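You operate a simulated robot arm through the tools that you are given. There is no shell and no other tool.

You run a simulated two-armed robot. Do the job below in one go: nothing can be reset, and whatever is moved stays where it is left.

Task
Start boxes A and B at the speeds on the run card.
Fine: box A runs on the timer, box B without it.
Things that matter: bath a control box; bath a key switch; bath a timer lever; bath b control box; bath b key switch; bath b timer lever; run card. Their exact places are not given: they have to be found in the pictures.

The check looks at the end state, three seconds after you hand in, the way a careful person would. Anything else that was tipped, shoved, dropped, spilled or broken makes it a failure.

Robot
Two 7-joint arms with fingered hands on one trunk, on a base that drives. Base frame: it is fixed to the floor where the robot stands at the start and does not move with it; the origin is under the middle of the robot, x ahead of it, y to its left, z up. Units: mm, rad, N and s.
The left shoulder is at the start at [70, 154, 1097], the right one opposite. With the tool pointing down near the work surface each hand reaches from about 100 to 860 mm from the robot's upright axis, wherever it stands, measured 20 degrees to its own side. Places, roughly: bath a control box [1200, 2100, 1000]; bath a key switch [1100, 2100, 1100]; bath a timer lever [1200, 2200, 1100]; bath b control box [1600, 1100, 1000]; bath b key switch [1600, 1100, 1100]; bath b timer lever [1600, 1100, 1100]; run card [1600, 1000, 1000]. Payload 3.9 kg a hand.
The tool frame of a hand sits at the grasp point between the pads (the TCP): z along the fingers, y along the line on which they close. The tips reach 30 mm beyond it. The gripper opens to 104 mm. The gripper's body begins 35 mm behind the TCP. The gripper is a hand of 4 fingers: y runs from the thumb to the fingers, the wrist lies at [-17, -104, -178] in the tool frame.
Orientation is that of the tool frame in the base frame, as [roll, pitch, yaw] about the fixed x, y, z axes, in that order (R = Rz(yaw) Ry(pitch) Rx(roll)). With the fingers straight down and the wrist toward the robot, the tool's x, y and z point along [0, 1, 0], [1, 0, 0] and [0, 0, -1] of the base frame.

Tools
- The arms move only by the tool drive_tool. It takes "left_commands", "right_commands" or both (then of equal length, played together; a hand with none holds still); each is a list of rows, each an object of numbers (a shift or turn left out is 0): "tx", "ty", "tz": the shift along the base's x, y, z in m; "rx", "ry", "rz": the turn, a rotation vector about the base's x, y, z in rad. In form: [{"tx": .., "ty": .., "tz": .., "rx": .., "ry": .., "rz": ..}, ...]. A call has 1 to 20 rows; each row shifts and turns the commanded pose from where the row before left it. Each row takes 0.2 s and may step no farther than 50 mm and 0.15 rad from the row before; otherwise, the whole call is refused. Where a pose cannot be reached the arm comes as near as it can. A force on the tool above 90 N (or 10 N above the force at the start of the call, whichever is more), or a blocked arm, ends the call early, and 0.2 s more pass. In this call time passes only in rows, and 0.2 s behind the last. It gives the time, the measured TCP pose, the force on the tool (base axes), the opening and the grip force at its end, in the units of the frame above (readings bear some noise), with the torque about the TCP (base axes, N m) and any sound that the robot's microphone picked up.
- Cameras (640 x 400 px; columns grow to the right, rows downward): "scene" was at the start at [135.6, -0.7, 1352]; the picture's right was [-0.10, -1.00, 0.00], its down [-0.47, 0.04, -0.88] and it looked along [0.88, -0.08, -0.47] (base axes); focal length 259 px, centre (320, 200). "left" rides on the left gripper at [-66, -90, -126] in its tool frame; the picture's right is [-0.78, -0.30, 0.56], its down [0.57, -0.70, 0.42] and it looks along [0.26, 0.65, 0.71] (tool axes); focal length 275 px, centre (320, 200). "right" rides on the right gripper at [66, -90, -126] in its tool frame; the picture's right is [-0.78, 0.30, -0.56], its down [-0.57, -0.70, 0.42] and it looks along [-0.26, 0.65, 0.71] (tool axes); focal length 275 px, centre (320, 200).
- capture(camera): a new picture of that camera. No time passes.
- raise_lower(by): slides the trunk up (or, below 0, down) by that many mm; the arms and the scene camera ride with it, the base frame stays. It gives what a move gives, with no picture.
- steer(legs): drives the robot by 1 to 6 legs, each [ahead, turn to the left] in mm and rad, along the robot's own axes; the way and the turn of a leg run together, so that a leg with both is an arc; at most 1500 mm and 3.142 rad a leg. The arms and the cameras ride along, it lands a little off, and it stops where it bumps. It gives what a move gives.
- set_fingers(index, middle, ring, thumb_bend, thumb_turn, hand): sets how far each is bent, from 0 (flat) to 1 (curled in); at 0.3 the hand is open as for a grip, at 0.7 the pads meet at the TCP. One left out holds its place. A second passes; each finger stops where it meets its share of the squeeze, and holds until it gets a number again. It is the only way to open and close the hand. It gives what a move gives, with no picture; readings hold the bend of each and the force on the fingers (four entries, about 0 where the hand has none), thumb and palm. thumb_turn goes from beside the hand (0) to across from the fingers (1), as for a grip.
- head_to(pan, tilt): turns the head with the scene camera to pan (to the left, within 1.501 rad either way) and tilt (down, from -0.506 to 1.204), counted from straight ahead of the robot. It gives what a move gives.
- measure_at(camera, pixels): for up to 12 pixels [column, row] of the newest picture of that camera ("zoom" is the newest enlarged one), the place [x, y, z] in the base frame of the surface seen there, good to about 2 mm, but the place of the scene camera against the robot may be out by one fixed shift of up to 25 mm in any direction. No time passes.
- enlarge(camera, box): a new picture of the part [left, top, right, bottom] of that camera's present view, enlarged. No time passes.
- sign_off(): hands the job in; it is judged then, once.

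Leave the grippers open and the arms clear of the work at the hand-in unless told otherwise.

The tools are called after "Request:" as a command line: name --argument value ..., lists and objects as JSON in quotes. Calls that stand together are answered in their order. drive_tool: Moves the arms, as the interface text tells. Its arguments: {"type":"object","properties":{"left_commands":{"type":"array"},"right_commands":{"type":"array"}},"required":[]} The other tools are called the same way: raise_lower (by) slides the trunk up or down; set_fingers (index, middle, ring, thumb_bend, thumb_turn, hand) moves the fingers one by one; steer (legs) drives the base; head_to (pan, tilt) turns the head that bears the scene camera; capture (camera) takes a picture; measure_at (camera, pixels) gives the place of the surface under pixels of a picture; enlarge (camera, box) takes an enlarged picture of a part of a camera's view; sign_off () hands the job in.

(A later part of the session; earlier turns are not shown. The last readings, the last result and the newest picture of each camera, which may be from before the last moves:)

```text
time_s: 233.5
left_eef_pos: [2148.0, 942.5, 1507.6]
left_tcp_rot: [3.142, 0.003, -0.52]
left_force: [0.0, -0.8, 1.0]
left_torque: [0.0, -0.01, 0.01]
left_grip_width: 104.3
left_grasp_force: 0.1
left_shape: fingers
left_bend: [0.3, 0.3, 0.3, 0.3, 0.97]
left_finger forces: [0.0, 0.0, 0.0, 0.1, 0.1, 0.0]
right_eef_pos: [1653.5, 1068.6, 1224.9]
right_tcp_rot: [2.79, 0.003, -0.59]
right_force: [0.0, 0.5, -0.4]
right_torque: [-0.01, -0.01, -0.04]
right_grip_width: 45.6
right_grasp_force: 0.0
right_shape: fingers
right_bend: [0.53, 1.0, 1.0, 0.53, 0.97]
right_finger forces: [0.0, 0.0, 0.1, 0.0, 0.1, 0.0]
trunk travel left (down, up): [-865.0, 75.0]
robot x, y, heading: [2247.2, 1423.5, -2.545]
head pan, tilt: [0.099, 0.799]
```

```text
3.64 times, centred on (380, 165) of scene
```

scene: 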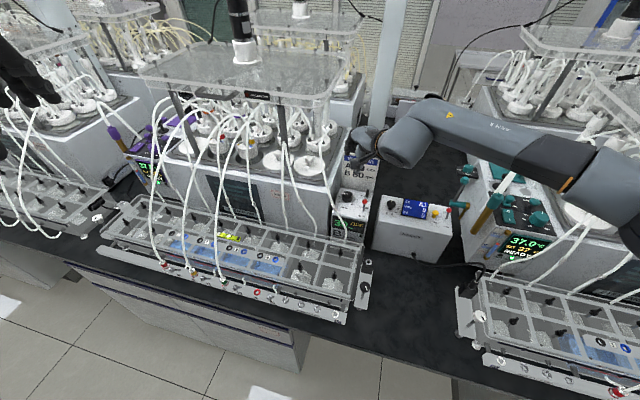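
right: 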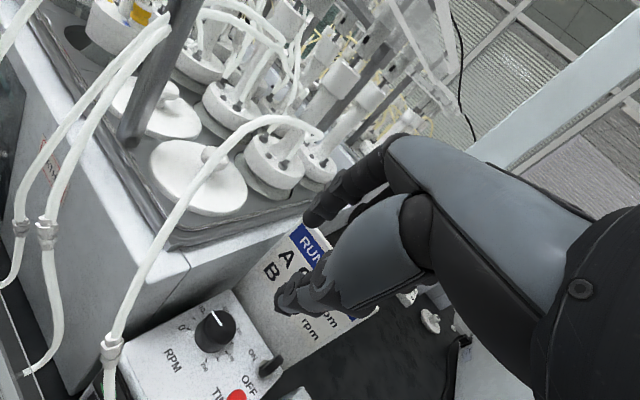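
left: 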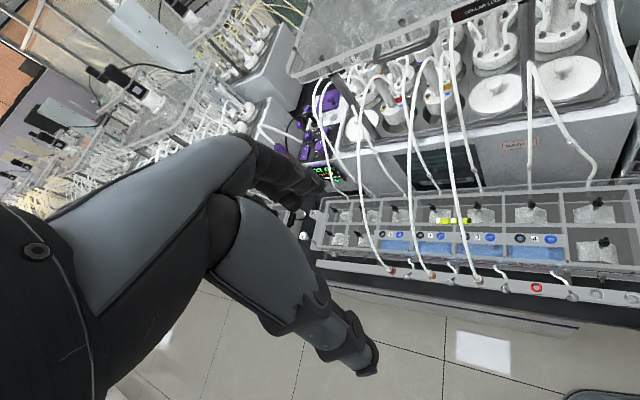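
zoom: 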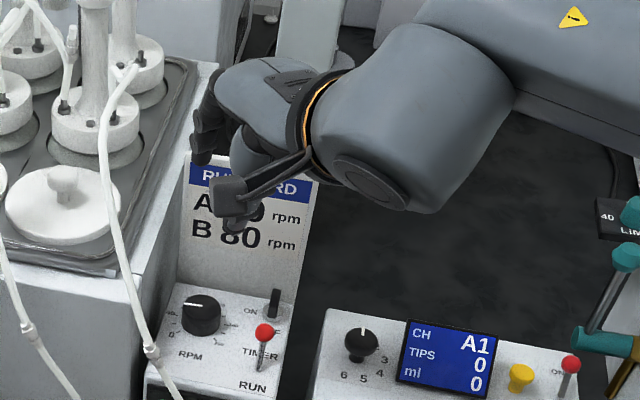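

I measure the hand's outermost points in this view to find its extent in the hand frame.

Request:
measure_at --camera "zoom" --pixels '[[200, 140], [197, 115], [205, 90], [222, 72], [250, 62], [270, 80], [205, 155], [230, 230], [235, 180], [225, 195]]'

```text
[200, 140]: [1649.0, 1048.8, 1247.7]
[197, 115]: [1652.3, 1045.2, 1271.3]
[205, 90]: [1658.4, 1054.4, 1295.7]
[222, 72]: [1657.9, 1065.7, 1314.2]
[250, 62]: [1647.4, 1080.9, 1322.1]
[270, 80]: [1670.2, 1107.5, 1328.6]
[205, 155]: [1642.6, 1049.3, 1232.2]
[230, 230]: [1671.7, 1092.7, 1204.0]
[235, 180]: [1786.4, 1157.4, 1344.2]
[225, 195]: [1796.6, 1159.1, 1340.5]
```

The hand's outer extent is about 32–37 mm. I choose a lean of 0.2 rad and a wrist angle range of about −4…14°, leaving some mm to the card. I adjust orientation and come over the knob at z≈1130.

Request:
set_fingers --hand "right" --index 0.55 --thumb_bend 0.55

Request:
drive_tool --right_commands '[{"rx": 0.0625, "ry": -0.0415, "tx": 0.01, "ty": 0.004}, {"rx": 0.0625, "ry": -0.0415}, {"rz": -0.11}, {"rz": -0.11}, {"rz": -0.107}, {"tx": -0.013, "ty": -0.01, "tz": -0.025}, {"tx": -0.0127, "ty": -0.0098, "tz": -0.035}, {"tz": -0.035}]'

Request:
capture --camera "right"

Request:
enlarge --camera "scene" --box '[310, 130, 450, 240]'

```text
time_s: 234.5
left_eef_pos: [2147.4, 943.7, 1509.0]
left_tcp_rot: [3.141, 0.002, -0.518]
left_force: [-0.4, 0.0, 0.7]
left_torque: [0.03, 0.01, -0.05]
left_grip_width: 104.1
left_grasp_force: 0.1
left_shape: fingers
left_bend: [0.3, 0.3, 0.3, 0.3, 0.97]
left_finger forces: [0.0, 0.0, 0.1, 0.1, 0.0, 0.0]
right_eef_pos: [1654.0, 1068.1, 1224.2]
right_tcp_rot: [2.793, 0.004, -0.591]
right_force: [-0.2, 0.5, 0.3]
right_torque: [0.02, -0.03, 0.03]
right_grip_width: 41.5
right_grasp_force: 0.1
right_shape: fingers
right_bend: [0.55, 1.0, 1.0, 0.55, 0.97]
right_finger forces: [0.0, 0.1, 0.1, 0.0, 0.0, 0.1]
trunk travel left (down, up): [-865.0, 75.0]
robot x, y, heading: [2244.0, 1424.3, -2.553]
head pan, tilt: [0.099, 0.799]
```

```text
time_s: 236.3
left_eef_pos: [2147.0, 943.3, 1507.5]
left_tcp_rot: [3.141, 0.002, -0.521]
left_force: [0.2, -0.9, 0.0]
left_torque: [-0.05, 0.0, 0.02]
left_grip_width: 104.2
left_grasp_force: 0.1
left_shape: fingers
left_bend: [0.3, 0.3, 0.3, 0.3, 0.97]
left_finger forces: [0.0, 0.0, 0.0, 0.1, 0.1, 0.0]
right_eef_pos: [1637.7, 1053.6, 1130.1]
right_tcp_rot: [2.942, 0.005, -0.918]
right_force: [0.3, 0.6, -0.5]
right_torque: [0.02, 0.02, -0.01]
right_grip_width: 41.4
right_grasp_force: 0.1
right_shape: fingers
right_bend: [0.55, 1.0, 1.0, 0.55, 0.97]
right_finger forces: [0.0, 0.0, 0.1, 0.1, 0.0, 0.0]
trunk travel left (down, up): [-865.0, 75.0]
robot x, y, heading: [2244.4, 1426.1, -2.553]
head pan, tilt: [0.099, 0.799]
```

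```text
taken
```

right: 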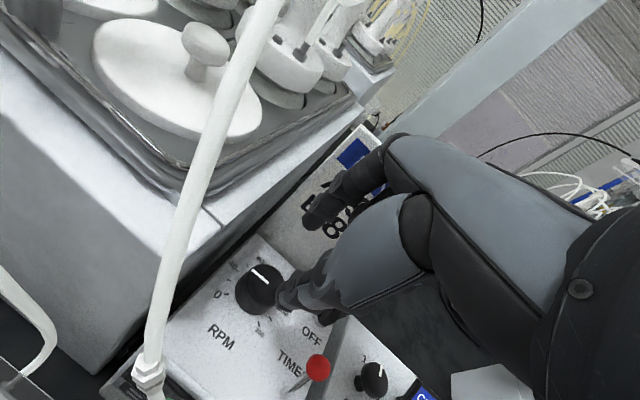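

```text
3.64 times, centred on (380, 185) of scene
```

zoom: 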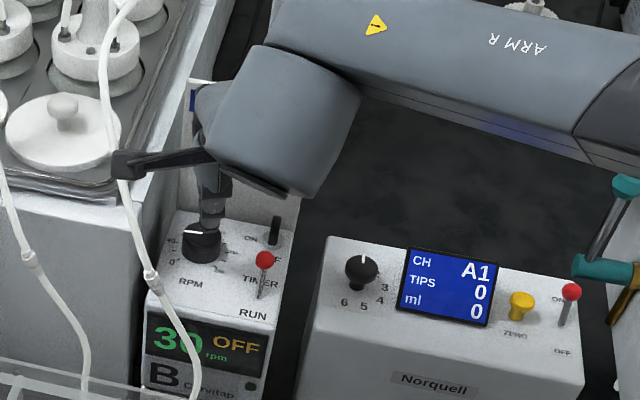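

Position is good. I go down in steps to z≈1071, watching for contact.

Request:
drive_tool --right_commands '[{"tz": -0.02}, {"tz": -0.015}]'

Request:
capture --camera "right"

Request:
enlarge --camera "right" --box '[200, 120, 440, 320]'

```text
time_s: 236.9
left_eef_pos: [2146.7, 943.1, 1508.2]
left_tcp_rot: [-3.139, 0.001, -0.52]
left_force: [0.2, -0.2, 0.8]
left_torque: [0.02, 0.0, -0.03]
left_grip_width: 104.5
left_grasp_force: 0.0
left_shape: fingers
left_bend: [0.3, 0.3, 0.3, 0.3, 0.97]
left_finger forces: [0.0, 0.1, 0.0, 0.0, 0.0, 0.0]
right_eef_pos: [1637.7, 1052.9, 1093.2]
right_tcp_rot: [2.945, 0.005, -0.919]
right_force: [0.2, -0.8, -0.4]
right_torque: [0.03, -0.02, 0.0]
right_grip_width: 41.2
right_grasp_force: 0.0
right_shape: fingers
right_bend: [0.55, 1.0, 1.0, 0.55, 0.97]
right_finger forces: [0.0, 0.1, 0.1, 0.0, 0.0, 0.0]
trunk travel left (down, up): [-865.0, 75.0]
robot x, y, heading: [2241.7, 1423.9, -2.551]
head pan, tilt: [0.099, 0.799]
```

```text
taken
```

right: 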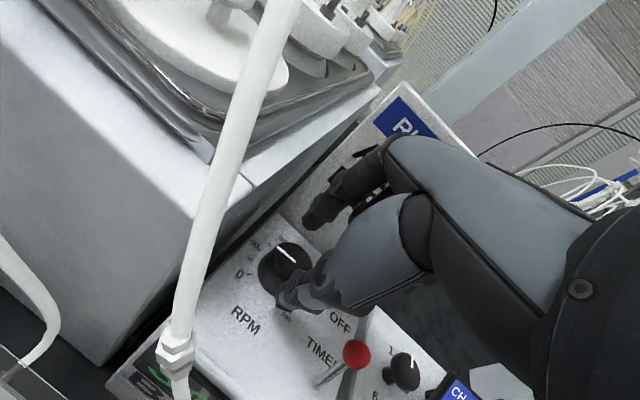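

```text
2.00 times, centred on (320, 220) of right
```

zoom: 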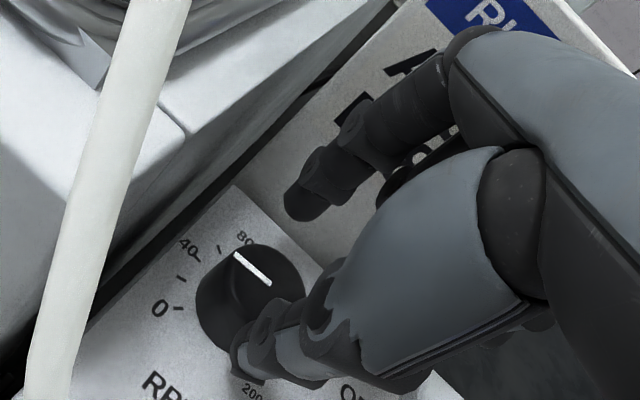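

The knob lies midway between index and thumb. I go down the remaining 22 mm.

Request:
drive_tool --right_commands '[{"tz": -0.011}, {"tz": -0.011}]'

Request:
capture --camera "right"

Request:
enlarge --camera "right" --box '[200, 120, 440, 320]'

Request:
enlarge --camera "scene" --box '[310, 150, 420, 240]'

```text
time_s: 237.5
left_eef_pos: [2152.9, 946.3, 1510.2]
left_tcp_rot: [3.137, 0.005, -0.52]
left_force: [-0.2, 1.0, -0.4]
left_torque: [-0.03, -0.01, 0.01]
left_grip_width: 104.3
left_grasp_force: 0.1
left_shape: fingers
left_bend: [0.3, 0.3, 0.3, 0.3, 0.97]
left_finger forces: [0.0, 0.1, 0.0, 0.0, 0.0, 0.1]
right_eef_pos: [1639.9, 1054.3, 1078.9]
right_tcp_rot: [2.937, 0.004, -0.919]
right_force: [0.2, 1.0, 15.8]
right_torque: [0.21, -0.4, -0.01]
right_grip_width: 39.1
right_grasp_force: 8.1
right_shape: fingers
right_bend: [0.55, 1.0, 1.0, 0.56, 0.98]
right_finger forces: [0.0, 0.1, 0.1, 0.1, 15.7, 0.0]
trunk travel left (down, up): [-865.0, 75.0]
robot x, y, heading: [2243.9, 1427.8, -2.557]
head pan, tilt: [0.099, 0.799]
```

```text
taken
```

right: 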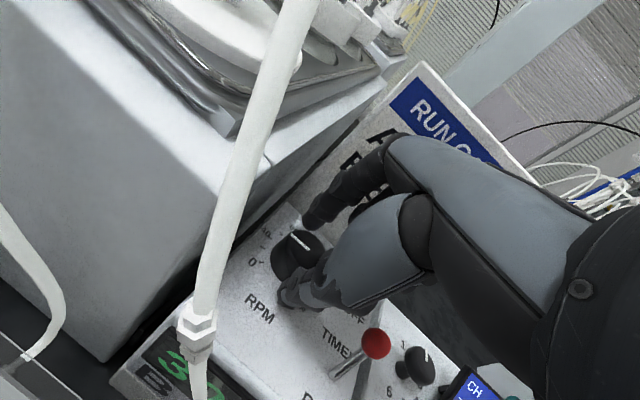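

```text
2.00 times, centred on (320, 220) of right
```

zoom: 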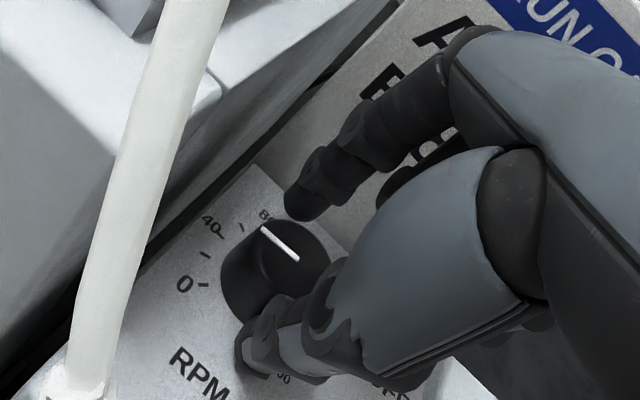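

```text
4.44 times, centred on (365, 195) of scene
```

zoom: 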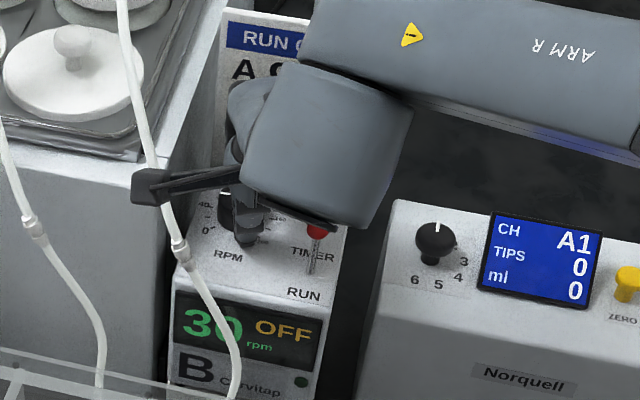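

The thumb tip met the box top (16 N). I lift right away, lessen the lean to 0.1 rad, and shift the hand 8 mm to the front, with the thumb more bent and the index less.

Request:
drive_tool --right_commands '[{"tz": 0.02}, {"tz": 0.02}, {"rx": 0.061, "ry": -0.079}, {"tx": 0.004, "ty": 0.003}]'

Request:
set_fingers --hand "right" --index 0.51 --thumb_bend 0.58

Request:
capture --camera "right"

Request:
enlarge --camera "scene" --box '[310, 150, 420, 240]'

```text
time_s: 238.5
left_eef_pos: [2146.4, 941.6, 1508.1]
left_tcp_rot: [-3.139, 0.0, -0.52]
left_force: [-0.5, 0.1, 0.0]
left_torque: [0.01, 0.0, -0.02]
left_grip_width: 104.5
left_grasp_force: 0.0
left_shape: fingers
left_bend: [0.3, 0.3, 0.3, 0.3, 0.97]
left_finger forces: [0.0, 0.0, 0.0, 0.1, 0.1, 0.0]
right_eef_pos: [1642.2, 1054.2, 1112.8]
right_tcp_rot: [3.046, 0.006, -0.918]
right_force: [-0.3, -0.7, 0.4]
right_torque: [0.0, -0.04, 0.01]
right_grip_width: 40.5
right_grasp_force: 0.1
right_shape: fingers
right_bend: [0.55, 1.0, 1.0, 0.55, 0.97]
right_finger forces: [0.1, 0.1, 0.0, 0.1, 0.0, 0.1]
trunk travel left (down, up): [-865.0, 75.0]
robot x, y, heading: [2240.6, 1421.7, -2.551]
head pan, tilt: [0.099, 0.799]
```

```text
time_s: 239.5
left_eef_pos: [2147.5, 944.2, 1508.6]
left_tcp_rot: [3.14, 0.002, -0.52]
left_force: [-0.2, 0.6, -0.3]
left_torque: [0.04, 0.0, 0.01]
left_grip_width: 104.6
left_grasp_force: 0.0
left_shape: fingers
left_bend: [0.3, 0.3, 0.3, 0.3, 0.97]
left_finger forces: [0.0, 0.0, 0.0, 0.0, 0.0, 0.0]
right_eef_pos: [1642.6, 1054.5, 1113.8]
right_tcp_rot: [3.041, 0.005, -0.918]
right_force: [-0.1, -1.1, 0.3]
right_torque: [0.05, 0.02, 0.02]
right_grip_width: 43.7
right_grasp_force: 0.2
right_shape: fingers
right_bend: [0.51, 1.0, 1.0, 0.57, 0.97]
right_finger forces: [0.1, 0.0, 0.0, 0.1, 0.0, 0.0]
trunk travel left (down, up): [-865.0, 75.0]
robot x, y, heading: [2244.2, 1423.0, -2.549]
head pan, tilt: [0.099, 0.799]
```

```text
taken
```

right: 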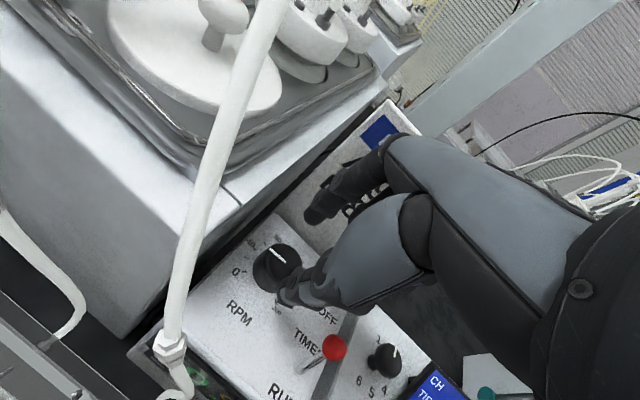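

```text
4.44 times, centred on (365, 195) of scene
```

zoom: 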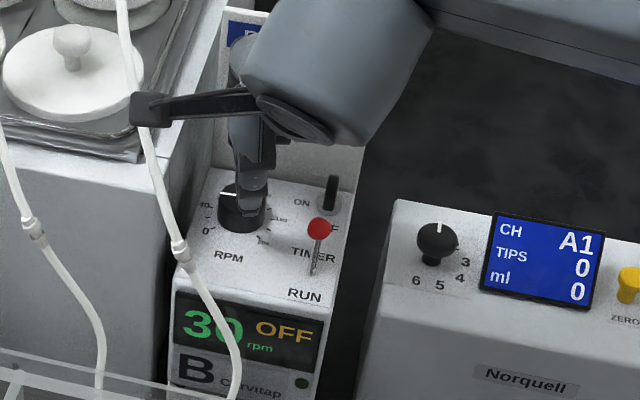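

Box B is unchanged (30 OFF). The knob is now centred in the opening; I descend again to z≈1075.

Request:
drive_tool --right_commands '[{"tz": -0.015}, {"tz": -0.013}, {"tz": -0.01}]'

Request:
capture --camera "right"

Request:
enlarge --camera "right" --box '[200, 120, 440, 320]'

```text
time_s: 240.3
left_eef_pos: [2147.5, 944.0, 1508.8]
left_tcp_rot: [3.141, 0.002, -0.519]
left_force: [0.2, -0.1, 0.2]
left_torque: [-0.04, -0.04, 0.02]
left_grip_width: 104.2
left_grasp_force: 0.0
left_shape: fingers
left_bend: [0.3, 0.3, 0.3, 0.3, 0.97]
left_finger forces: [0.0, 0.1, 0.0, 0.0, 0.0, 0.1]
right_eef_pos: [1643.9, 1056.7, 1076.3]
right_tcp_rot: [3.042, 0.005, -0.917]
right_force: [1.3, -0.1, 2.2]
right_torque: [0.02, -0.09, 0.01]
right_grip_width: 43.2
right_grasp_force: 1.9
right_shape: fingers
right_bend: [0.51, 1.0, 1.0, 0.57, 0.98]
right_finger forces: [0.1, 0.0, 0.0, 0.1, 3.0, 0.0]
trunk travel left (down, up): [-865.0, 75.0]
robot x, y, heading: [2243.4, 1427.6, -2.554]
head pan, tilt: [0.099, 0.799]
```

```text
taken
```

right: 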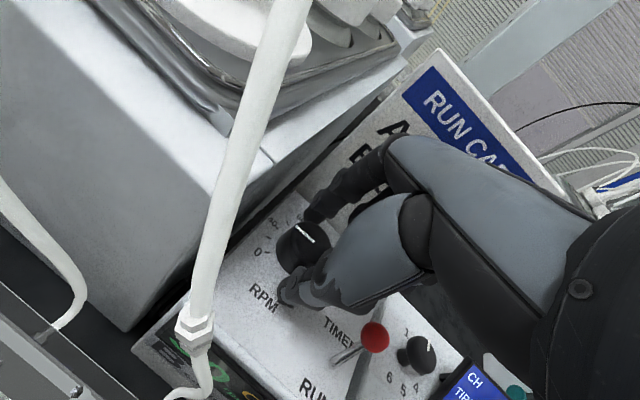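

```text
2.00 times, centred on (320, 220) of right
```

zoom: 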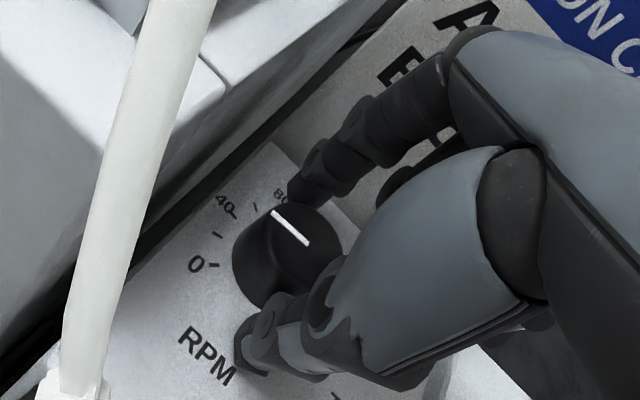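

The thumb just brushes the box (3 N). I rise 2 mm and close on the knob.

Request:
drive_tool --right_commands '[{"tz": 0.0025}]'

Request:
set_fingers --hand "right" --index 0.68 --thumb_bend 0.72

Request:
capture --camera "right"

Request:
enlarge --camera "right" --box '[200, 120, 440, 320]'

```text
time_s: 240.7
left_eef_pos: [2147.0, 943.2, 1508.3]
left_tcp_rot: [-3.141, 0.002, -0.52]
left_force: [-0.7, -0.4, 0.0]
left_torque: [0.0, -0.03, -0.02]
left_grip_width: 104.3
left_grasp_force: 0.1
left_shape: fingers
left_bend: [0.3, 0.3, 0.3, 0.3, 0.97]
left_finger forces: [0.1, 0.0, 0.0, 0.0, 0.0, 0.0]
right_eef_pos: [1642.0, 1056.6, 1076.6]
right_tcp_rot: [3.045, 0.005, -0.918]
right_force: [-0.3, 0.6, -0.1]
right_torque: [-0.01, 0.01, 0.01]
right_grip_width: 43.1
right_grasp_force: 0.0
right_shape: fingers
right_bend: [0.51, 1.0, 1.0, 0.57, 0.97]
right_finger forces: [0.0, 0.1, 0.0, 0.0, 0.1, 0.1]
trunk travel left (down, up): [-865.0, 75.0]
robot x, y, heading: [2243.6, 1424.6, -2.554]
head pan, tilt: [0.099, 0.799]
```

```text
time_s: 241.7
left_eef_pos: [2146.4, 942.5, 1508.0]
left_tcp_rot: [-3.14, 0.0, -0.519]
left_force: [-0.3, 1.4, -0.4]
left_torque: [0.0, 0.03, 0.0]
left_grip_width: 104.2
left_grasp_force: 0.1
left_shape: fingers
left_bend: [0.3, 0.3, 0.3, 0.3, 0.97]
left_finger forces: [0.1, 0.1, 0.0, 0.1, 0.1, 0.1]
right_eef_pos: [1642.1, 1056.0, 1077.2]
right_tcp_rot: [3.043, 0.006, -0.919]
right_force: [-0.4, 0.3, -2.0]
right_torque: [0.0, 0.0, -0.02]
right_grip_width: 29.0
right_grasp_force: 8.0
right_shape: fingers
right_bend: [0.56, 1.0, 1.0, 0.65, 0.97]
right_finger forces: [8.9, 0.1, 0.0, 0.0, 8.3, 0.0]
trunk travel left (down, up): [-865.0, 75.0]
robot x, y, heading: [2243.0, 1422.6, -2.557]
head pan, tilt: [0.099, 0.799]
```

```text
taken
```

right: 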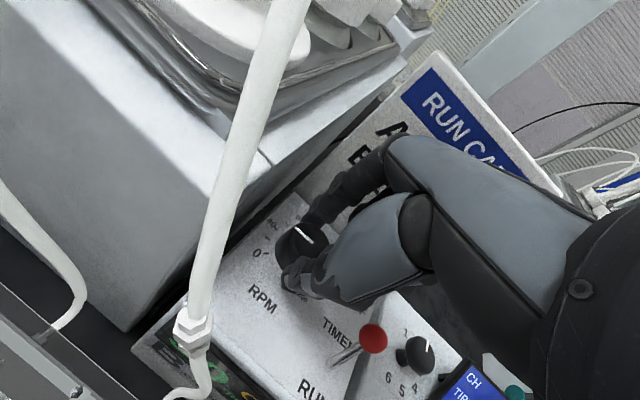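

```text
2.00 times, centred on (320, 220) of right
```

zoom: 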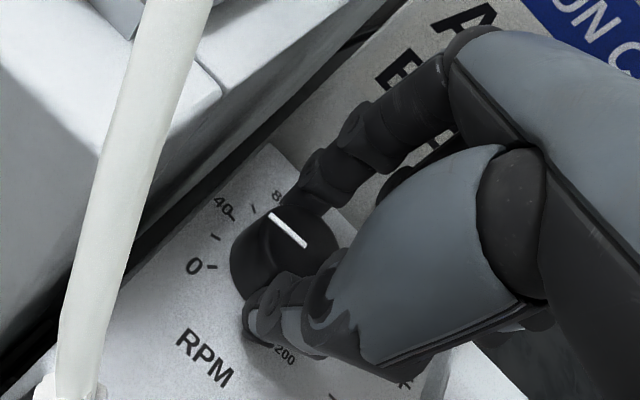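

Gripped firmly. I turn clockwise 0.3 rad about the knob and read the display.

Request:
drive_tool --right_commands '[{"rz": -0.06, "tx": 0.0005, "ty": -0.0001}, {"rz": -0.06, "tx": 0.0005, "ty": -0.0001}, {"rz": -0.06, "tx": 0.0005, "ty": -0.0002}, {"rz": -0.06, "tx": 0.0005, "ty": -0.0002}, {"rz": -0.06, "tx": 0.0005, "ty": -0.0002}]'

Request:
capture --camera "right"

Request:
enlarge --camera "scene" --box '[310, 150, 420, 240]'

```text
time_s: 242.9
left_eef_pos: [2147.8, 942.9, 1507.0]
left_tcp_rot: [-3.141, 0.002, -0.52]
left_force: [0.8, 0.0, 0.5]
left_torque: [0.01, 0.01, -0.05]
left_grip_width: 104.4
left_grasp_force: 0.0
left_shape: fingers
left_bend: [0.3, 0.3, 0.3, 0.3, 0.97]
left_finger forces: [0.1, 0.0, 0.0, 0.1, 0.0, 0.0]
right_eef_pos: [1644.9, 1055.0, 1077.8]
right_tcp_rot: [3.043, 0.006, -1.218]
right_force: [-0.9, -0.9, -0.7]
right_torque: [-0.02, -0.02, -0.04]
right_grip_width: 28.7
right_grasp_force: 8.6
right_shape: fingers
right_bend: [0.56, 1.0, 1.0, 0.65, 0.97]
right_finger forces: [9.4, 0.1, 0.0, 0.1, 8.3, 0.0]
trunk travel left (down, up): [-865.0, 75.0]
robot x, y, heading: [2242.9, 1426.7, -2.554]
head pan, tilt: [0.099, 0.799]
```

```text
taken
```

right: 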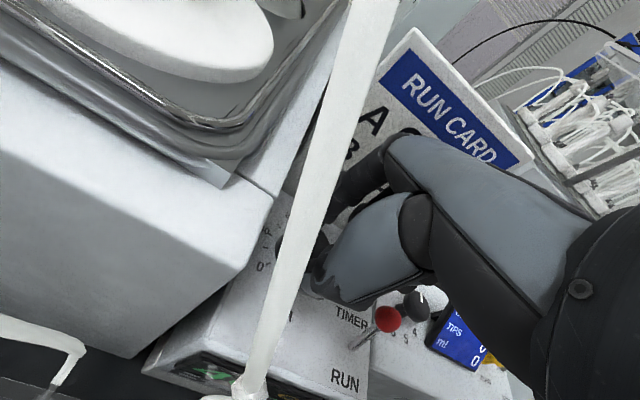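

```text
4.44 times, centred on (365, 195) of scene
```

zoom: 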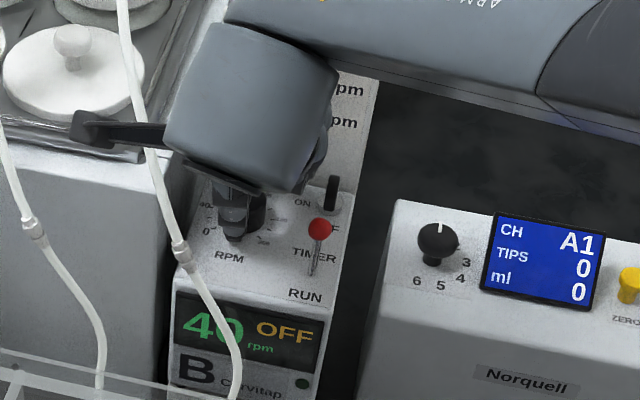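

40 rpm. I repeat strokes of 0.3 rad (about 12.7 rpm each).

Request:
set_fingers --hand "right" --index 0.51 --thumb_bend 0.59

Request:
drive_tool --right_commands '[{"rz": 0.06, "tx": -0.0005, "ty": 0.0001}, {"rz": 0.06, "tx": -0.0005, "ty": 0.0001}, {"rz": 0.06, "tx": -0.0005, "ty": 0.0002}, {"rz": 0.06, "tx": -0.0005, "ty": 0.0002}, {"rz": 0.06, "tx": -0.0005, "ty": 0.0002}]'

Request:
set_fingers --hand "right" --index 0.68 --thumb_bend 0.72

Request:
drive_tool --right_commands '[{"rz": -0.06, "tx": 0.0005, "ty": -0.0001}, {"rz": -0.06, "tx": 0.0005, "ty": -0.0001}, {"rz": -0.06, "tx": 0.0005, "ty": -0.0002}, {"rz": -0.06, "tx": 0.0005, "ty": -0.0002}, {"rz": -0.06, "tx": 0.0005, "ty": -0.0002}]'

Request:
enlarge --camera "scene" --box '[310, 150, 420, 240]'

```text
time_s: 243.9
left_eef_pos: [2147.9, 943.5, 1508.8]
left_tcp_rot: [-3.141, 0.002, -0.519]
left_force: [0.0, 0.0, 0.2]
left_torque: [0.03, 0.02, 0.0]
left_grip_width: 104.4
left_grasp_force: 0.0
left_shape: fingers
left_bend: [0.3, 0.3, 0.3, 0.3, 0.97]
left_finger forces: [0.0, 0.1, 0.0, 0.1, 0.0, 0.0]
right_eef_pos: [1644.8, 1055.1, 1077.7]
right_tcp_rot: [3.044, 0.006, -1.219]
right_force: [0.2, -0.3, 0.4]
right_torque: [-0.03, -0.01, 0.02]
right_grip_width: 40.3
right_grasp_force: 0.1
right_shape: fingers
right_bend: [0.51, 1.0, 1.0, 0.59, 0.97]
right_finger forces: [0.0, 0.1, 0.0, 0.0, 0.0, 0.1]
trunk travel left (down, up): [-865.0, 75.0]
robot x, y, heading: [2244.7, 1424.1, -2.552]
head pan, tilt: [0.099, 0.799]
```

```text
time_s: 245.1
left_eef_pos: [2146.8, 943.5, 1509.5]
left_tcp_rot: [-3.14, 0.0, -0.519]
left_force: [0.6, 0.1, 1.1]
left_torque: [0.05, -0.03, -0.01]
left_grip_width: 104.4
left_grasp_force: 0.0
left_shape: fingers
left_bend: [0.3, 0.3, 0.3, 0.3, 0.97]
left_finger forces: [0.1, 0.1, 0.0, 0.1, 0.0, 0.0]
right_eef_pos: [1642.8, 1057.5, 1077.4]
right_tcp_rot: [3.044, 0.005, -0.915]
right_force: [-0.1, 1.1, 0.1]
right_torque: [0.01, -0.01, -0.01]
right_grip_width: 40.4
right_grasp_force: 0.1
right_shape: fingers
right_bend: [0.51, 1.0, 1.0, 0.59, 0.97]
right_finger forces: [0.0, 0.0, 0.0, 0.0, 0.0, 0.0]
trunk travel left (down, up): [-865.0, 75.0]
robot x, y, heading: [2239.4, 1423.8, -2.552]
head pan, tilt: [0.099, 0.799]
```

```text
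time_s: 246.1
left_eef_pos: [2147.3, 944.1, 1509.0]
left_tcp_rot: [3.141, 0.002, -0.52]
left_force: [0.2, 0.5, 0.0]
left_torque: [-0.01, -0.02, 0.01]
left_grip_width: 104.4
left_grasp_force: 0.1
left_shape: fingers
left_bend: [0.3, 0.3, 0.3, 0.3, 0.97]
left_finger forces: [0.0, 0.1, 0.0, 0.0, 0.0, 0.0]
right_eef_pos: [1642.8, 1055.6, 1078.4]
right_tcp_rot: [3.043, 0.005, -0.917]
right_force: [-1.0, 0.0, -0.4]
right_torque: [0.02, 0.06, 0.0]
right_grip_width: 28.5
right_grasp_force: 8.3
right_shape: fingers
right_bend: [0.56, 1.0, 1.0, 0.65, 0.97]
right_finger forces: [9.2, 0.0, 0.0, 0.0, 8.6, 0.0]
trunk travel left (down, up): [-865.0, 75.0]
robot x, y, heading: [2240.6, 1424.5, -2.552]
head pan, tilt: [0.099, 0.799]
```

```text
time_s: 247.3
left_eef_pos: [2147.9, 942.7, 1507.9]
left_tcp_rot: [-3.14, 0.002, -0.52]
left_force: [-0.4, -0.1, -0.5]
left_torque: [0.0, 0.0, 0.02]
left_grip_width: 104.2
left_grasp_force: 0.1
left_shape: fingers
left_bend: [0.3, 0.3, 0.3, 0.3, 0.97]
left_finger forces: [0.0, 0.0, 0.0, 0.0, 0.1, 0.0]
right_eef_pos: [1644.6, 1055.2, 1077.0]
right_tcp_rot: [3.042, 0.005, -1.218]
right_force: [-1.0, 0.2, 2.3]
right_torque: [-0.04, 0.0, 0.0]
right_grip_width: 28.7
right_grasp_force: 9.6
right_shape: fingers
right_bend: [0.56, 1.0, 1.0, 0.65, 0.97]
right_finger forces: [9.8, 0.1, 0.0, 0.0, 8.6, 0.0]
trunk travel left (down, up): [-865.0, 75.0]
robot x, y, heading: [2244.4, 1426.2, -2.549]
head pan, tilt: [0.099, 0.799]
```

```text
4.44 times, centred on (365, 195) of scene
```

zoom: 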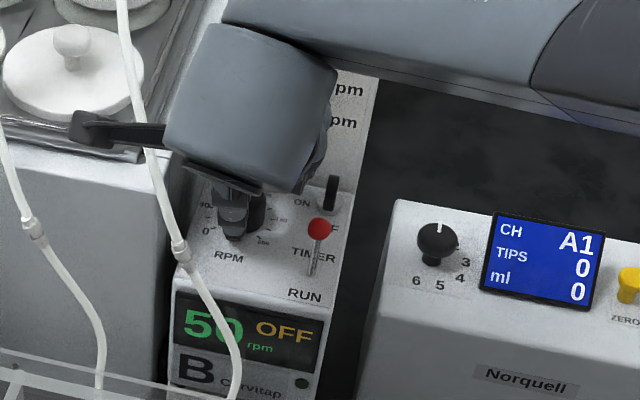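

50 rpm. Next stroke.

Request:
set_fingers --hand "right" --index 0.51 --thumb_bend 0.59

Request:
drive_tool --right_commands '[{"rz": 0.06, "tx": -0.0005, "ty": 0.0001}, {"rz": 0.06, "tx": -0.0005, "ty": 0.0001}, {"rz": 0.06, "tx": -0.0005, "ty": 0.0002}, {"rz": 0.06, "tx": -0.0005, "ty": 0.0002}, {"rz": 0.06, "tx": -0.0005, "ty": 0.0002}]'

Request:
set_fingers --hand "right" --index 0.68 --thumb_bend 0.72

Request:
drive_tool --right_commands '[{"rz": -0.06, "tx": 0.0005, "ty": -0.0001}, {"rz": -0.06, "tx": 0.0005, "ty": -0.0001}, {"rz": -0.06, "tx": 0.0005, "ty": -0.0002}, {"rz": -0.06, "tx": 0.0005, "ty": -0.0002}, {"rz": -0.06, "tx": 0.0005, "ty": -0.0002}]'

Request:
enlarge --camera "scene" --box '[310, 150, 420, 240]'

```text
time_s: 248.3
left_eef_pos: [2147.9, 942.5, 1508.2]
left_tcp_rot: [3.14, 0.002, -0.519]
left_force: [0.0, -0.3, 0.7]
left_torque: [-0.01, 0.01, -0.04]
left_grip_width: 104.4
left_grasp_force: 0.1
left_shape: fingers
left_bend: [0.3, 0.3, 0.3, 0.3, 0.97]
left_finger forces: [0.1, 0.0, 0.1, 0.0, 0.1, 0.1]
right_eef_pos: [1644.7, 1054.9, 1077.5]
right_tcp_rot: [3.043, 0.007, -1.217]
right_force: [-0.1, 0.1, -1.2]
right_torque: [0.03, 0.03, -0.02]
right_grip_width: 40.3
right_grasp_force: 0.1
right_shape: fingers
right_bend: [0.51, 1.0, 1.0, 0.59, 0.97]
right_finger forces: [0.0, 0.1, 0.1, 0.1, 0.0, 0.1]
trunk travel left (down, up): [-865.0, 75.0]
robot x, y, heading: [2243.5, 1422.9, -2.552]
head pan, tilt: [0.099, 0.799]
```

```text
time_s: 249.5
left_eef_pos: [2147.2, 943.3, 1508.5]
left_tcp_rot: [-3.141, -0.001, -0.521]
left_force: [-0.1, -0.4, -0.7]
left_torque: [0.01, -0.02, -0.01]
left_grip_width: 104.3
left_grasp_force: 0.0
left_shape: fingers
left_bend: [0.3, 0.3, 0.3, 0.3, 0.97]
left_finger forces: [0.0, 0.0, 0.0, 0.0, 0.0, 0.0]
right_eef_pos: [1644.3, 1056.8, 1078.8]
right_tcp_rot: [3.043, 0.006, -0.917]
right_force: [0.3, -0.2, 0.0]
right_torque: [0.0, -0.04, -0.01]
right_grip_width: 40.5
right_grasp_force: 0.0
right_shape: fingers
right_bend: [0.51, 1.0, 1.0, 0.59, 0.97]
right_finger forces: [0.1, 0.1, 0.0, 0.0, 0.0, 0.1]
trunk travel left (down, up): [-865.0, 75.0]
robot x, y, heading: [2242.5, 1428.0, -2.552]
head pan, tilt: [0.099, 0.799]
```

```text
time_s: 250.5
left_eef_pos: [2147.4, 942.7, 1507.8]
left_tcp_rot: [-3.142, 0.002, -0.519]
left_force: [-0.4, -0.2, 0.9]
left_torque: [0.0, -0.02, 0.0]
left_grip_width: 104.2
left_grasp_force: 0.1
left_shape: fingers
left_bend: [0.3, 0.3, 0.3, 0.3, 0.97]
left_finger forces: [0.1, 0.0, 0.0, 0.0, 0.0, 0.0]
right_eef_pos: [1644.1, 1056.1, 1076.8]
right_tcp_rot: [3.043, 0.005, -0.919]
right_force: [-1.1, 0.1, -0.6]
right_torque: [0.0, 0.0, 0.02]
right_grip_width: 28.7
right_grasp_force: 8.5
right_shape: fingers
right_bend: [0.56, 1.0, 1.0, 0.65, 0.97]
right_finger forces: [9.2, 0.0, 0.1, 0.0, 8.3, 0.0]
trunk travel left (down, up): [-865.0, 75.0]
robot x, y, heading: [2245.5, 1421.5, -2.549]
head pan, tilt: [0.099, 0.799]
```

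```text
time_s: 251.7
left_eef_pos: [2147.6, 942.1, 1508.5]
left_tcp_rot: [3.139, 0.002, -0.519]
left_force: [-0.3, -0.1, -0.4]
left_torque: [0.02, 0.03, 0.0]
left_grip_width: 104.1
left_grasp_force: 0.0
left_shape: fingers
left_bend: [0.3, 0.3, 0.3, 0.3, 0.97]
left_finger forces: [0.0, 0.1, 0.0, 0.0, 0.1, 0.1]
right_eef_pos: [1644.6, 1055.1, 1077.5]
right_tcp_rot: [3.041, 0.006, -1.218]
right_force: [-0.7, -0.3, 1.1]
right_torque: [0.03, 0.0, 0.04]
right_grip_width: 28.6
right_grasp_force: 9.2
right_shape: fingers
right_bend: [0.56, 1.0, 1.0, 0.65, 0.97]
right_finger forces: [9.5, 0.1, 0.0, 0.1, 8.7, 0.0]
trunk travel left (down, up): [-865.0, 75.0]
robot x, y, heading: [2246.4, 1426.2, -2.554]
head pan, tilt: [0.099, 0.799]
```

```text
4.44 times, centred on (365, 195) of scene
```

zoom: 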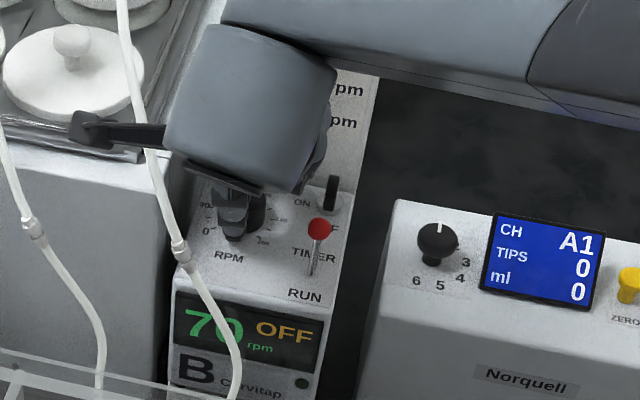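

70 rpm. Last stroke in small parts.

Request:
set_fingers --hand "right" --index 0.51 --thumb_bend 0.59

Request:
drive_tool --right_commands '[{"rz": 0.06, "tx": -0.0005, "ty": 0.0001}, {"rz": 0.06, "tx": -0.0005, "ty": 0.0001}, {"rz": 0.06, "tx": -0.0005, "ty": 0.0002}, {"rz": 0.06, "tx": -0.0005, "ty": 0.0002}, {"rz": 0.06, "tx": -0.0005, "ty": 0.0002}]'

Request:
set_fingers --hand "right" --index 0.68 --thumb_bend 0.72

Request:
drive_tool --right_commands '[{"rz": -0.06, "tx": 0.0005, "ty": -0.0001}, {"rz": -0.06, "tx": 0.0005, "ty": -0.0001}]'

Request:
enlarge --camera "scene" --box '[310, 150, 420, 240]'

Request:
drive_tool --right_commands '[{"rz": -0.05, "tx": 0.0005, "ty": -0.0001}]'

Request:
enlarge --camera "scene" --box '[310, 150, 420, 240]'

```text
time_s: 252.7
left_eef_pos: [2147.8, 942.6, 1508.4]
left_tcp_rot: [-3.141, 0.002, -0.519]
left_force: [0.4, 0.1, -0.4]
left_torque: [0.0, -0.02, 0.02]
left_grip_width: 104.3
left_grasp_force: 0.0
left_shape: fingers
left_bend: [0.3, 0.3, 0.3, 0.3, 0.97]
left_finger forces: [0.0, 0.0, 0.1, 0.0, 0.0, 0.1]
right_eef_pos: [1645.4, 1054.8, 1077.7]
right_tcp_rot: [3.043, 0.006, -1.218]
right_force: [-1.4, 0.2, 0.6]
right_torque: [0.01, -0.01, 0.0]
right_grip_width: 40.4
right_grasp_force: 0.1
right_shape: fingers
right_bend: [0.51, 1.0, 1.0, 0.59, 0.97]
right_finger forces: [0.1, 0.0, 0.0, 0.0, 0.0, 0.0]
trunk travel left (down, up): [-865.0, 75.0]
robot x, y, heading: [2245.7, 1422.2, -2.55]
head pan, tilt: [0.099, 0.799]
```

```text
time_s: 253.9
left_eef_pos: [2145.4, 943.0, 1507.4]
left_tcp_rot: [3.141, 0.001, -0.519]
left_force: [0.2, 0.3, 0.2]
left_torque: [0.01, -0.04, 0.01]
left_grip_width: 104.1
left_grasp_force: 0.1
left_shape: fingers
left_bend: [0.3, 0.3, 0.3, 0.3, 0.97]
left_finger forces: [0.1, 0.0, 0.1, 0.0, 0.0, 0.0]
right_eef_pos: [1643.2, 1057.2, 1077.8]
right_tcp_rot: [3.043, 0.006, -0.918]
right_force: [0.5, 0.8, -0.1]
right_torque: [-0.04, 0.02, -0.01]
right_grip_width: 40.3
right_grasp_force: 0.0
right_shape: fingers
right_bend: [0.51, 1.0, 1.0, 0.59, 0.97]
right_finger forces: [0.0, 0.0, 0.1, 0.0, 0.0, 0.1]
trunk travel left (down, up): [-865.0, 75.0]
robot x, y, heading: [2241.2, 1425.6, -2.556]
head pan, tilt: [0.099, 0.799]
```

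```text
time_s: 254.9
left_eef_pos: [2147.9, 943.0, 1507.1]
left_tcp_rot: [-3.141, 0.003, -0.52]
left_force: [0.4, 0.3, 0.3]
left_torque: [0.02, 0.0, 0.0]
left_grip_width: 104.3
left_grasp_force: 0.1
left_shape: fingers
left_bend: [0.3, 0.3, 0.3, 0.3, 0.97]
left_finger forces: [0.1, 0.0, 0.0, 0.0, 0.0, 0.0]
right_eef_pos: [1643.0, 1056.4, 1078.0]
right_tcp_rot: [3.044, 0.003, -0.919]
right_force: [-0.1, 0.3, 0.0]
right_torque: [0.01, 0.01, 0.0]
right_grip_width: 28.6
right_grasp_force: 9.2
right_shape: fingers
right_bend: [0.56, 1.0, 1.0, 0.65, 0.97]
right_finger forces: [8.9, 0.0, 0.0, 0.1, 8.7, 0.1]
trunk travel left (down, up): [-865.0, 75.0]
robot x, y, heading: [2245.7, 1427.1, -2.549]
head pan, tilt: [0.099, 0.799]
```

```text
time_s: 255.5
left_eef_pos: [2147.5, 942.4, 1508.4]
left_tcp_rot: [3.142, 0.003, -0.52]
left_force: [0.9, -0.1, -0.7]
left_torque: [0.03, 0.0, -0.01]
left_grip_width: 104.5
left_grasp_force: 0.0
left_shape: fingers
left_bend: [0.3, 0.3, 0.3, 0.3, 0.97]
left_finger forces: [0.0, 0.0, 0.0, 0.1, 0.1, 0.0]
right_eef_pos: [1643.8, 1055.6, 1077.0]
right_tcp_rot: [3.043, 0.005, -1.039]
right_force: [0.4, -1.8, -1.5]
right_torque: [-0.02, 0.02, -0.01]
right_grip_width: 28.7
right_grasp_force: 8.8
right_shape: fingers
right_bend: [0.56, 1.0, 1.0, 0.65, 0.97]
right_finger forces: [9.2, 0.0, 0.0, 0.0, 8.4, 0.0]
trunk travel left (down, up): [-865.0, 75.0]
robot x, y, heading: [2240.1, 1424.0, -2.554]
head pan, tilt: [0.099, 0.799]
```

```text
4.44 times, centred on (365, 195) of scene
```

zoom: 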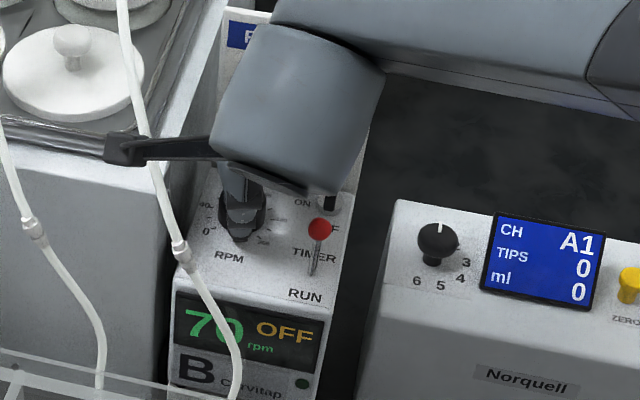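

```text
time_s: 255.9
left_eef_pos: [2147.5, 942.3, 1506.6]
left_tcp_rot: [3.14, 0.002, -0.521]
left_force: [-0.5, 0.6, -0.4]
left_torque: [0.01, 0.02, 0.03]
left_grip_width: 104.2
left_grasp_force: 0.1
left_shape: fingers
left_bend: [0.3, 0.3, 0.3, 0.3, 0.97]
left_finger forces: [0.1, 0.0, 0.1, 0.1, 0.0, 0.1]
right_eef_pos: [1643.5, 1055.0, 1078.3]
right_tcp_rot: [3.044, 0.006, -1.086]
right_force: [-0.9, -1.0, -2.3]
right_torque: [0.02, -0.01, -0.01]
right_grip_width: 28.8
right_grasp_force: 8.6
right_shape: fingers
right_bend: [0.56, 1.0, 1.0, 0.65, 0.97]
right_finger forces: [9.2, 0.1, 0.0, 0.1, 8.5, 0.1]
trunk travel left (down, up): [-865.0, 75.0]
robot x, y, heading: [2242.0, 1423.5, -2.547]
head pan, tilt: [0.099, 0.799]
```

```text
4.44 times, centred on (365, 195) of scene
```

zoom: 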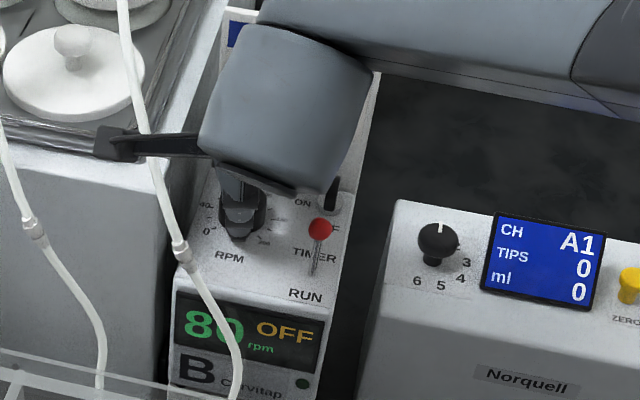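

80 shows now; it flipped at about 0.145 rad, so the middle is about 0.09 rad further. I add that, check, then release and lift.

Request:
drive_tool --right_commands '[{"rz": -0.045, "tx": 0.0004, "ty": -0.0002}, {"rz": -0.045, "tx": 0.0004, "ty": -0.0002}]'

Request:
set_fingers --hand "right" --index 0.51 --thumb_bend 0.58

Request:
drive_tool --right_commands '[{"tz": 0.02}, {"tz": 0.03}, {"tz": 0.03, "rz": 0.08}, {"tz": 0.03, "rz": 0.08}]'

Request:
enlarge --camera "scene" --box '[310, 150, 420, 240]'

Request:
capture --camera "right"

```text
time_s: 256.5
left_eef_pos: [2148.0, 942.7, 1507.7]
left_tcp_rot: [3.14, 0.001, -0.519]
left_force: [-0.2, -0.2, 0.4]
left_torque: [0.0, -0.01, 0.0]
left_grip_width: 104.1
left_grasp_force: 0.1
left_shape: fingers
left_bend: [0.3, 0.3, 0.3, 0.3, 0.97]
left_finger forces: [0.0, 0.0, 0.1, 0.0, 0.0, 0.1]
right_eef_pos: [1644.6, 1055.0, 1077.8]
right_tcp_rot: [3.043, 0.008, -1.179]
right_force: [0.1, -0.8, -2.0]
right_torque: [0.03, -0.01, 0.02]
right_grip_width: 28.3
right_grasp_force: 8.6
right_shape: fingers
right_bend: [0.56, 1.0, 1.0, 0.65, 0.97]
right_finger forces: [8.9, 0.0, 0.1, 0.0, 8.4, 0.0]
trunk travel left (down, up): [-865.0, 75.0]
robot x, y, heading: [2244.5, 1421.7, -2.551]
head pan, tilt: [0.099, 0.799]
```

```text
time_s: 257.5
left_eef_pos: [2147.2, 942.7, 1509.1]
left_tcp_rot: [-3.14, 0.003, -0.519]
left_force: [-0.8, 0.0, -0.1]
left_torque: [0.02, -0.02, 0.0]
left_grip_width: 104.4
left_grasp_force: 0.1
left_shape: fingers
left_bend: [0.3, 0.3, 0.3, 0.3, 0.97]
left_finger forces: [0.0, 0.1, 0.1, 0.0, 0.0, 0.0]
right_eef_pos: [1644.2, 1055.9, 1078.4]
right_tcp_rot: [3.041, 0.005, -1.177]
right_force: [0.3, -0.2, -0.5]
right_torque: [0.03, 0.0, -0.02]
right_grip_width: 42.7
right_grasp_force: 0.1
right_shape: fingers
right_bend: [0.51, 1.0, 1.0, 0.57, 0.97]
right_finger forces: [0.1, 0.0, 0.0, 0.0, 0.0, 0.0]
trunk travel left (down, up): [-865.0, 75.0]
robot x, y, heading: [2240.3, 1426.0, -2.55]
head pan, tilt: [0.099, 0.799]
```

```text
time_s: 258.5
left_eef_pos: [2147.2, 945.0, 1508.4]
left_tcp_rot: [-3.141, 0.0, -0.521]
left_force: [0.5, 0.2, 0.3]
left_torque: [-0.06, -0.02, 0.0]
left_grip_width: 104.3
left_grasp_force: 0.0
left_shape: fingers
left_bend: [0.3, 0.3, 0.3, 0.3, 0.97]
left_finger forces: [0.1, 0.0, 0.1, 0.0, 0.1, 0.0]
right_eef_pos: [1645.0, 1055.0, 1188.4]
right_tcp_rot: [3.043, 0.006, -1.017]
right_force: [-0.1, -0.2, 0.4]
right_torque: [-0.01, -0.03, -0.01]
right_grip_width: 42.9
right_grasp_force: 0.0
right_shape: fingers
right_bend: [0.51, 1.0, 1.0, 0.57, 0.97]
right_finger forces: [0.0, 0.1, 0.0, 0.0, 0.0, 0.1]
trunk travel left (down, up): [-865.0, 75.0]
robot x, y, heading: [2243.1, 1425.1, -2.551]
head pan, tilt: [0.099, 0.799]
```

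```text
4.44 times, centred on (365, 195) of scene
```

zoom: 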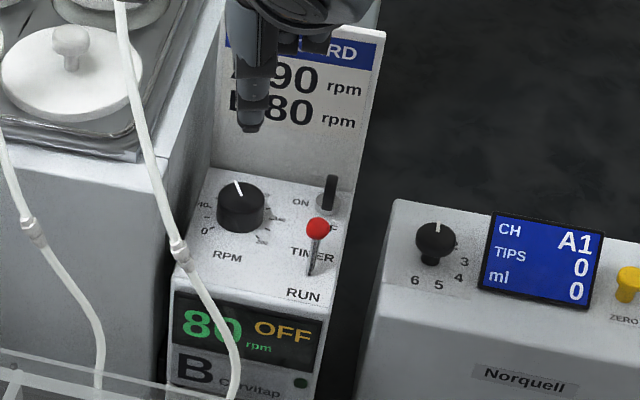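

```text
taken
```

right: 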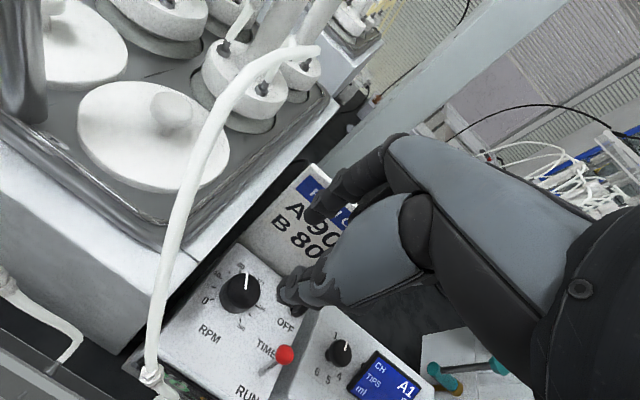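

B shows 80 OFF. Now its lever: ball near (1643,1111,1079) leaning to TIMER. I narrow the fingers and move above the ball.

Request:
set_fingers --hand "right" --index 0.585 --thumb_bend 0.585

Request:
drive_tool --right_commands '[{"tx": -0.0014, "ty": 0.02, "tz": -0.01}, {"tx": -0.0014, "ty": 0.02, "tz": -0.02}, {"tx": -0.0028, "ty": 0.0205, "tz": -0.028}]'

Request:
capture --camera "right"

Request:
enlarge --camera "right" --box '[200, 160, 400, 320]'

Request:
enlarge --camera "scene" --box '[310, 150, 420, 240]'

```text
time_s: 259.5
left_eef_pos: [2147.8, 942.2, 1508.0]
left_tcp_rot: [3.14, 0.003, -0.519]
left_force: [0.6, -0.5, 0.6]
left_torque: [-0.01, 0.02, -0.01]
left_grip_width: 104.3
left_grasp_force: 0.0
left_shape: fingers
left_bend: [0.3, 0.3, 0.3, 0.3, 0.97]
left_finger forces: [0.0, 0.0, 0.0, 0.0, 0.0, 0.0]
right_eef_pos: [1646.2, 1054.2, 1188.4]
right_tcp_rot: [3.045, 0.006, -1.018]
right_force: [0.5, -0.2, 0.1]
right_torque: [-0.01, -0.01, 0.01]
right_grip_width: 33.6
right_grasp_force: 0.0
right_shape: fingers
right_bend: [0.58, 1.0, 1.0, 0.58, 0.97]
right_finger forces: [0.0, 0.0, 0.1, 0.0, 0.0, 0.1]
trunk travel left (down, up): [-865.0, 75.0]
robot x, y, heading: [2242.5, 1424.0, -2.55]
head pan, tilt: [0.099, 0.799]
```

```text
time_s: 260.3
left_eef_pos: [2145.9, 943.9, 1508.1]
left_tcp_rot: [-3.14, 0.0, -0.52]
left_force: [0.2, 0.2, -0.8]
left_torque: [-0.02, 0.01, 0.02]
left_grip_width: 104.2
left_grasp_force: 0.0
left_shape: fingers
left_bend: [0.3, 0.3, 0.3, 0.3, 0.97]
left_finger forces: [0.0, 0.0, 0.0, 0.0, 0.0, 0.1]
right_eef_pos: [1637.8, 1118.1, 1130.1]
right_tcp_rot: [3.043, 0.005, -1.017]
right_force: [0.5, 0.0, 0.2]
right_torque: [0.0, 0.01, -0.02]
right_grip_width: 33.5
right_grasp_force: 0.1
right_shape: fingers
right_bend: [0.58, 1.0, 1.0, 0.58, 0.97]
right_finger forces: [0.0, 0.0, 0.1, 0.0, 0.0, 0.0]
trunk travel left (down, up): [-865.0, 75.0]
robot x, y, heading: [2241.9, 1426.6, -2.559]
head pan, tilt: [0.099, 0.799]
```

```text
taken
```

right: 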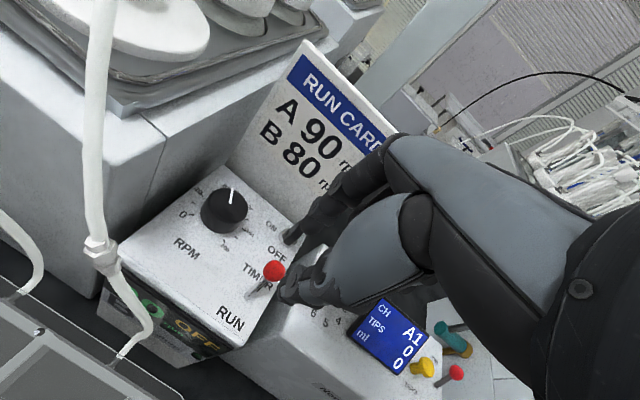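

```text
2.50 times, centred on (300, 240) of right
```

zoom: 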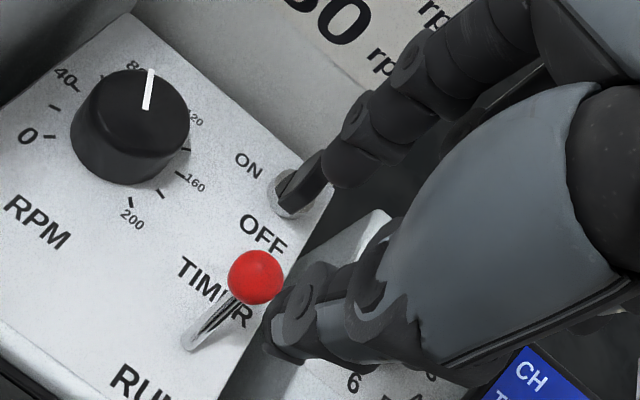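

```text
4.44 times, centred on (365, 195) of scene
```

zoom: 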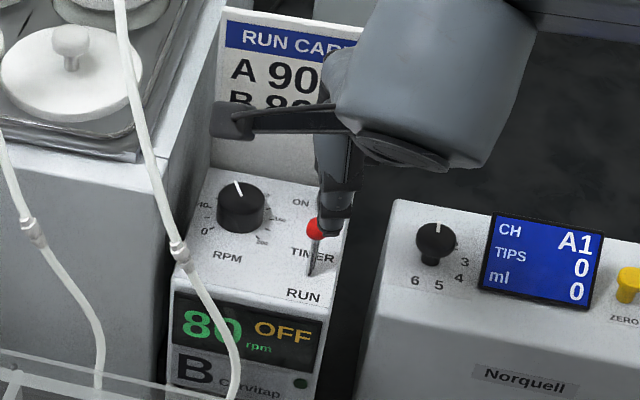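

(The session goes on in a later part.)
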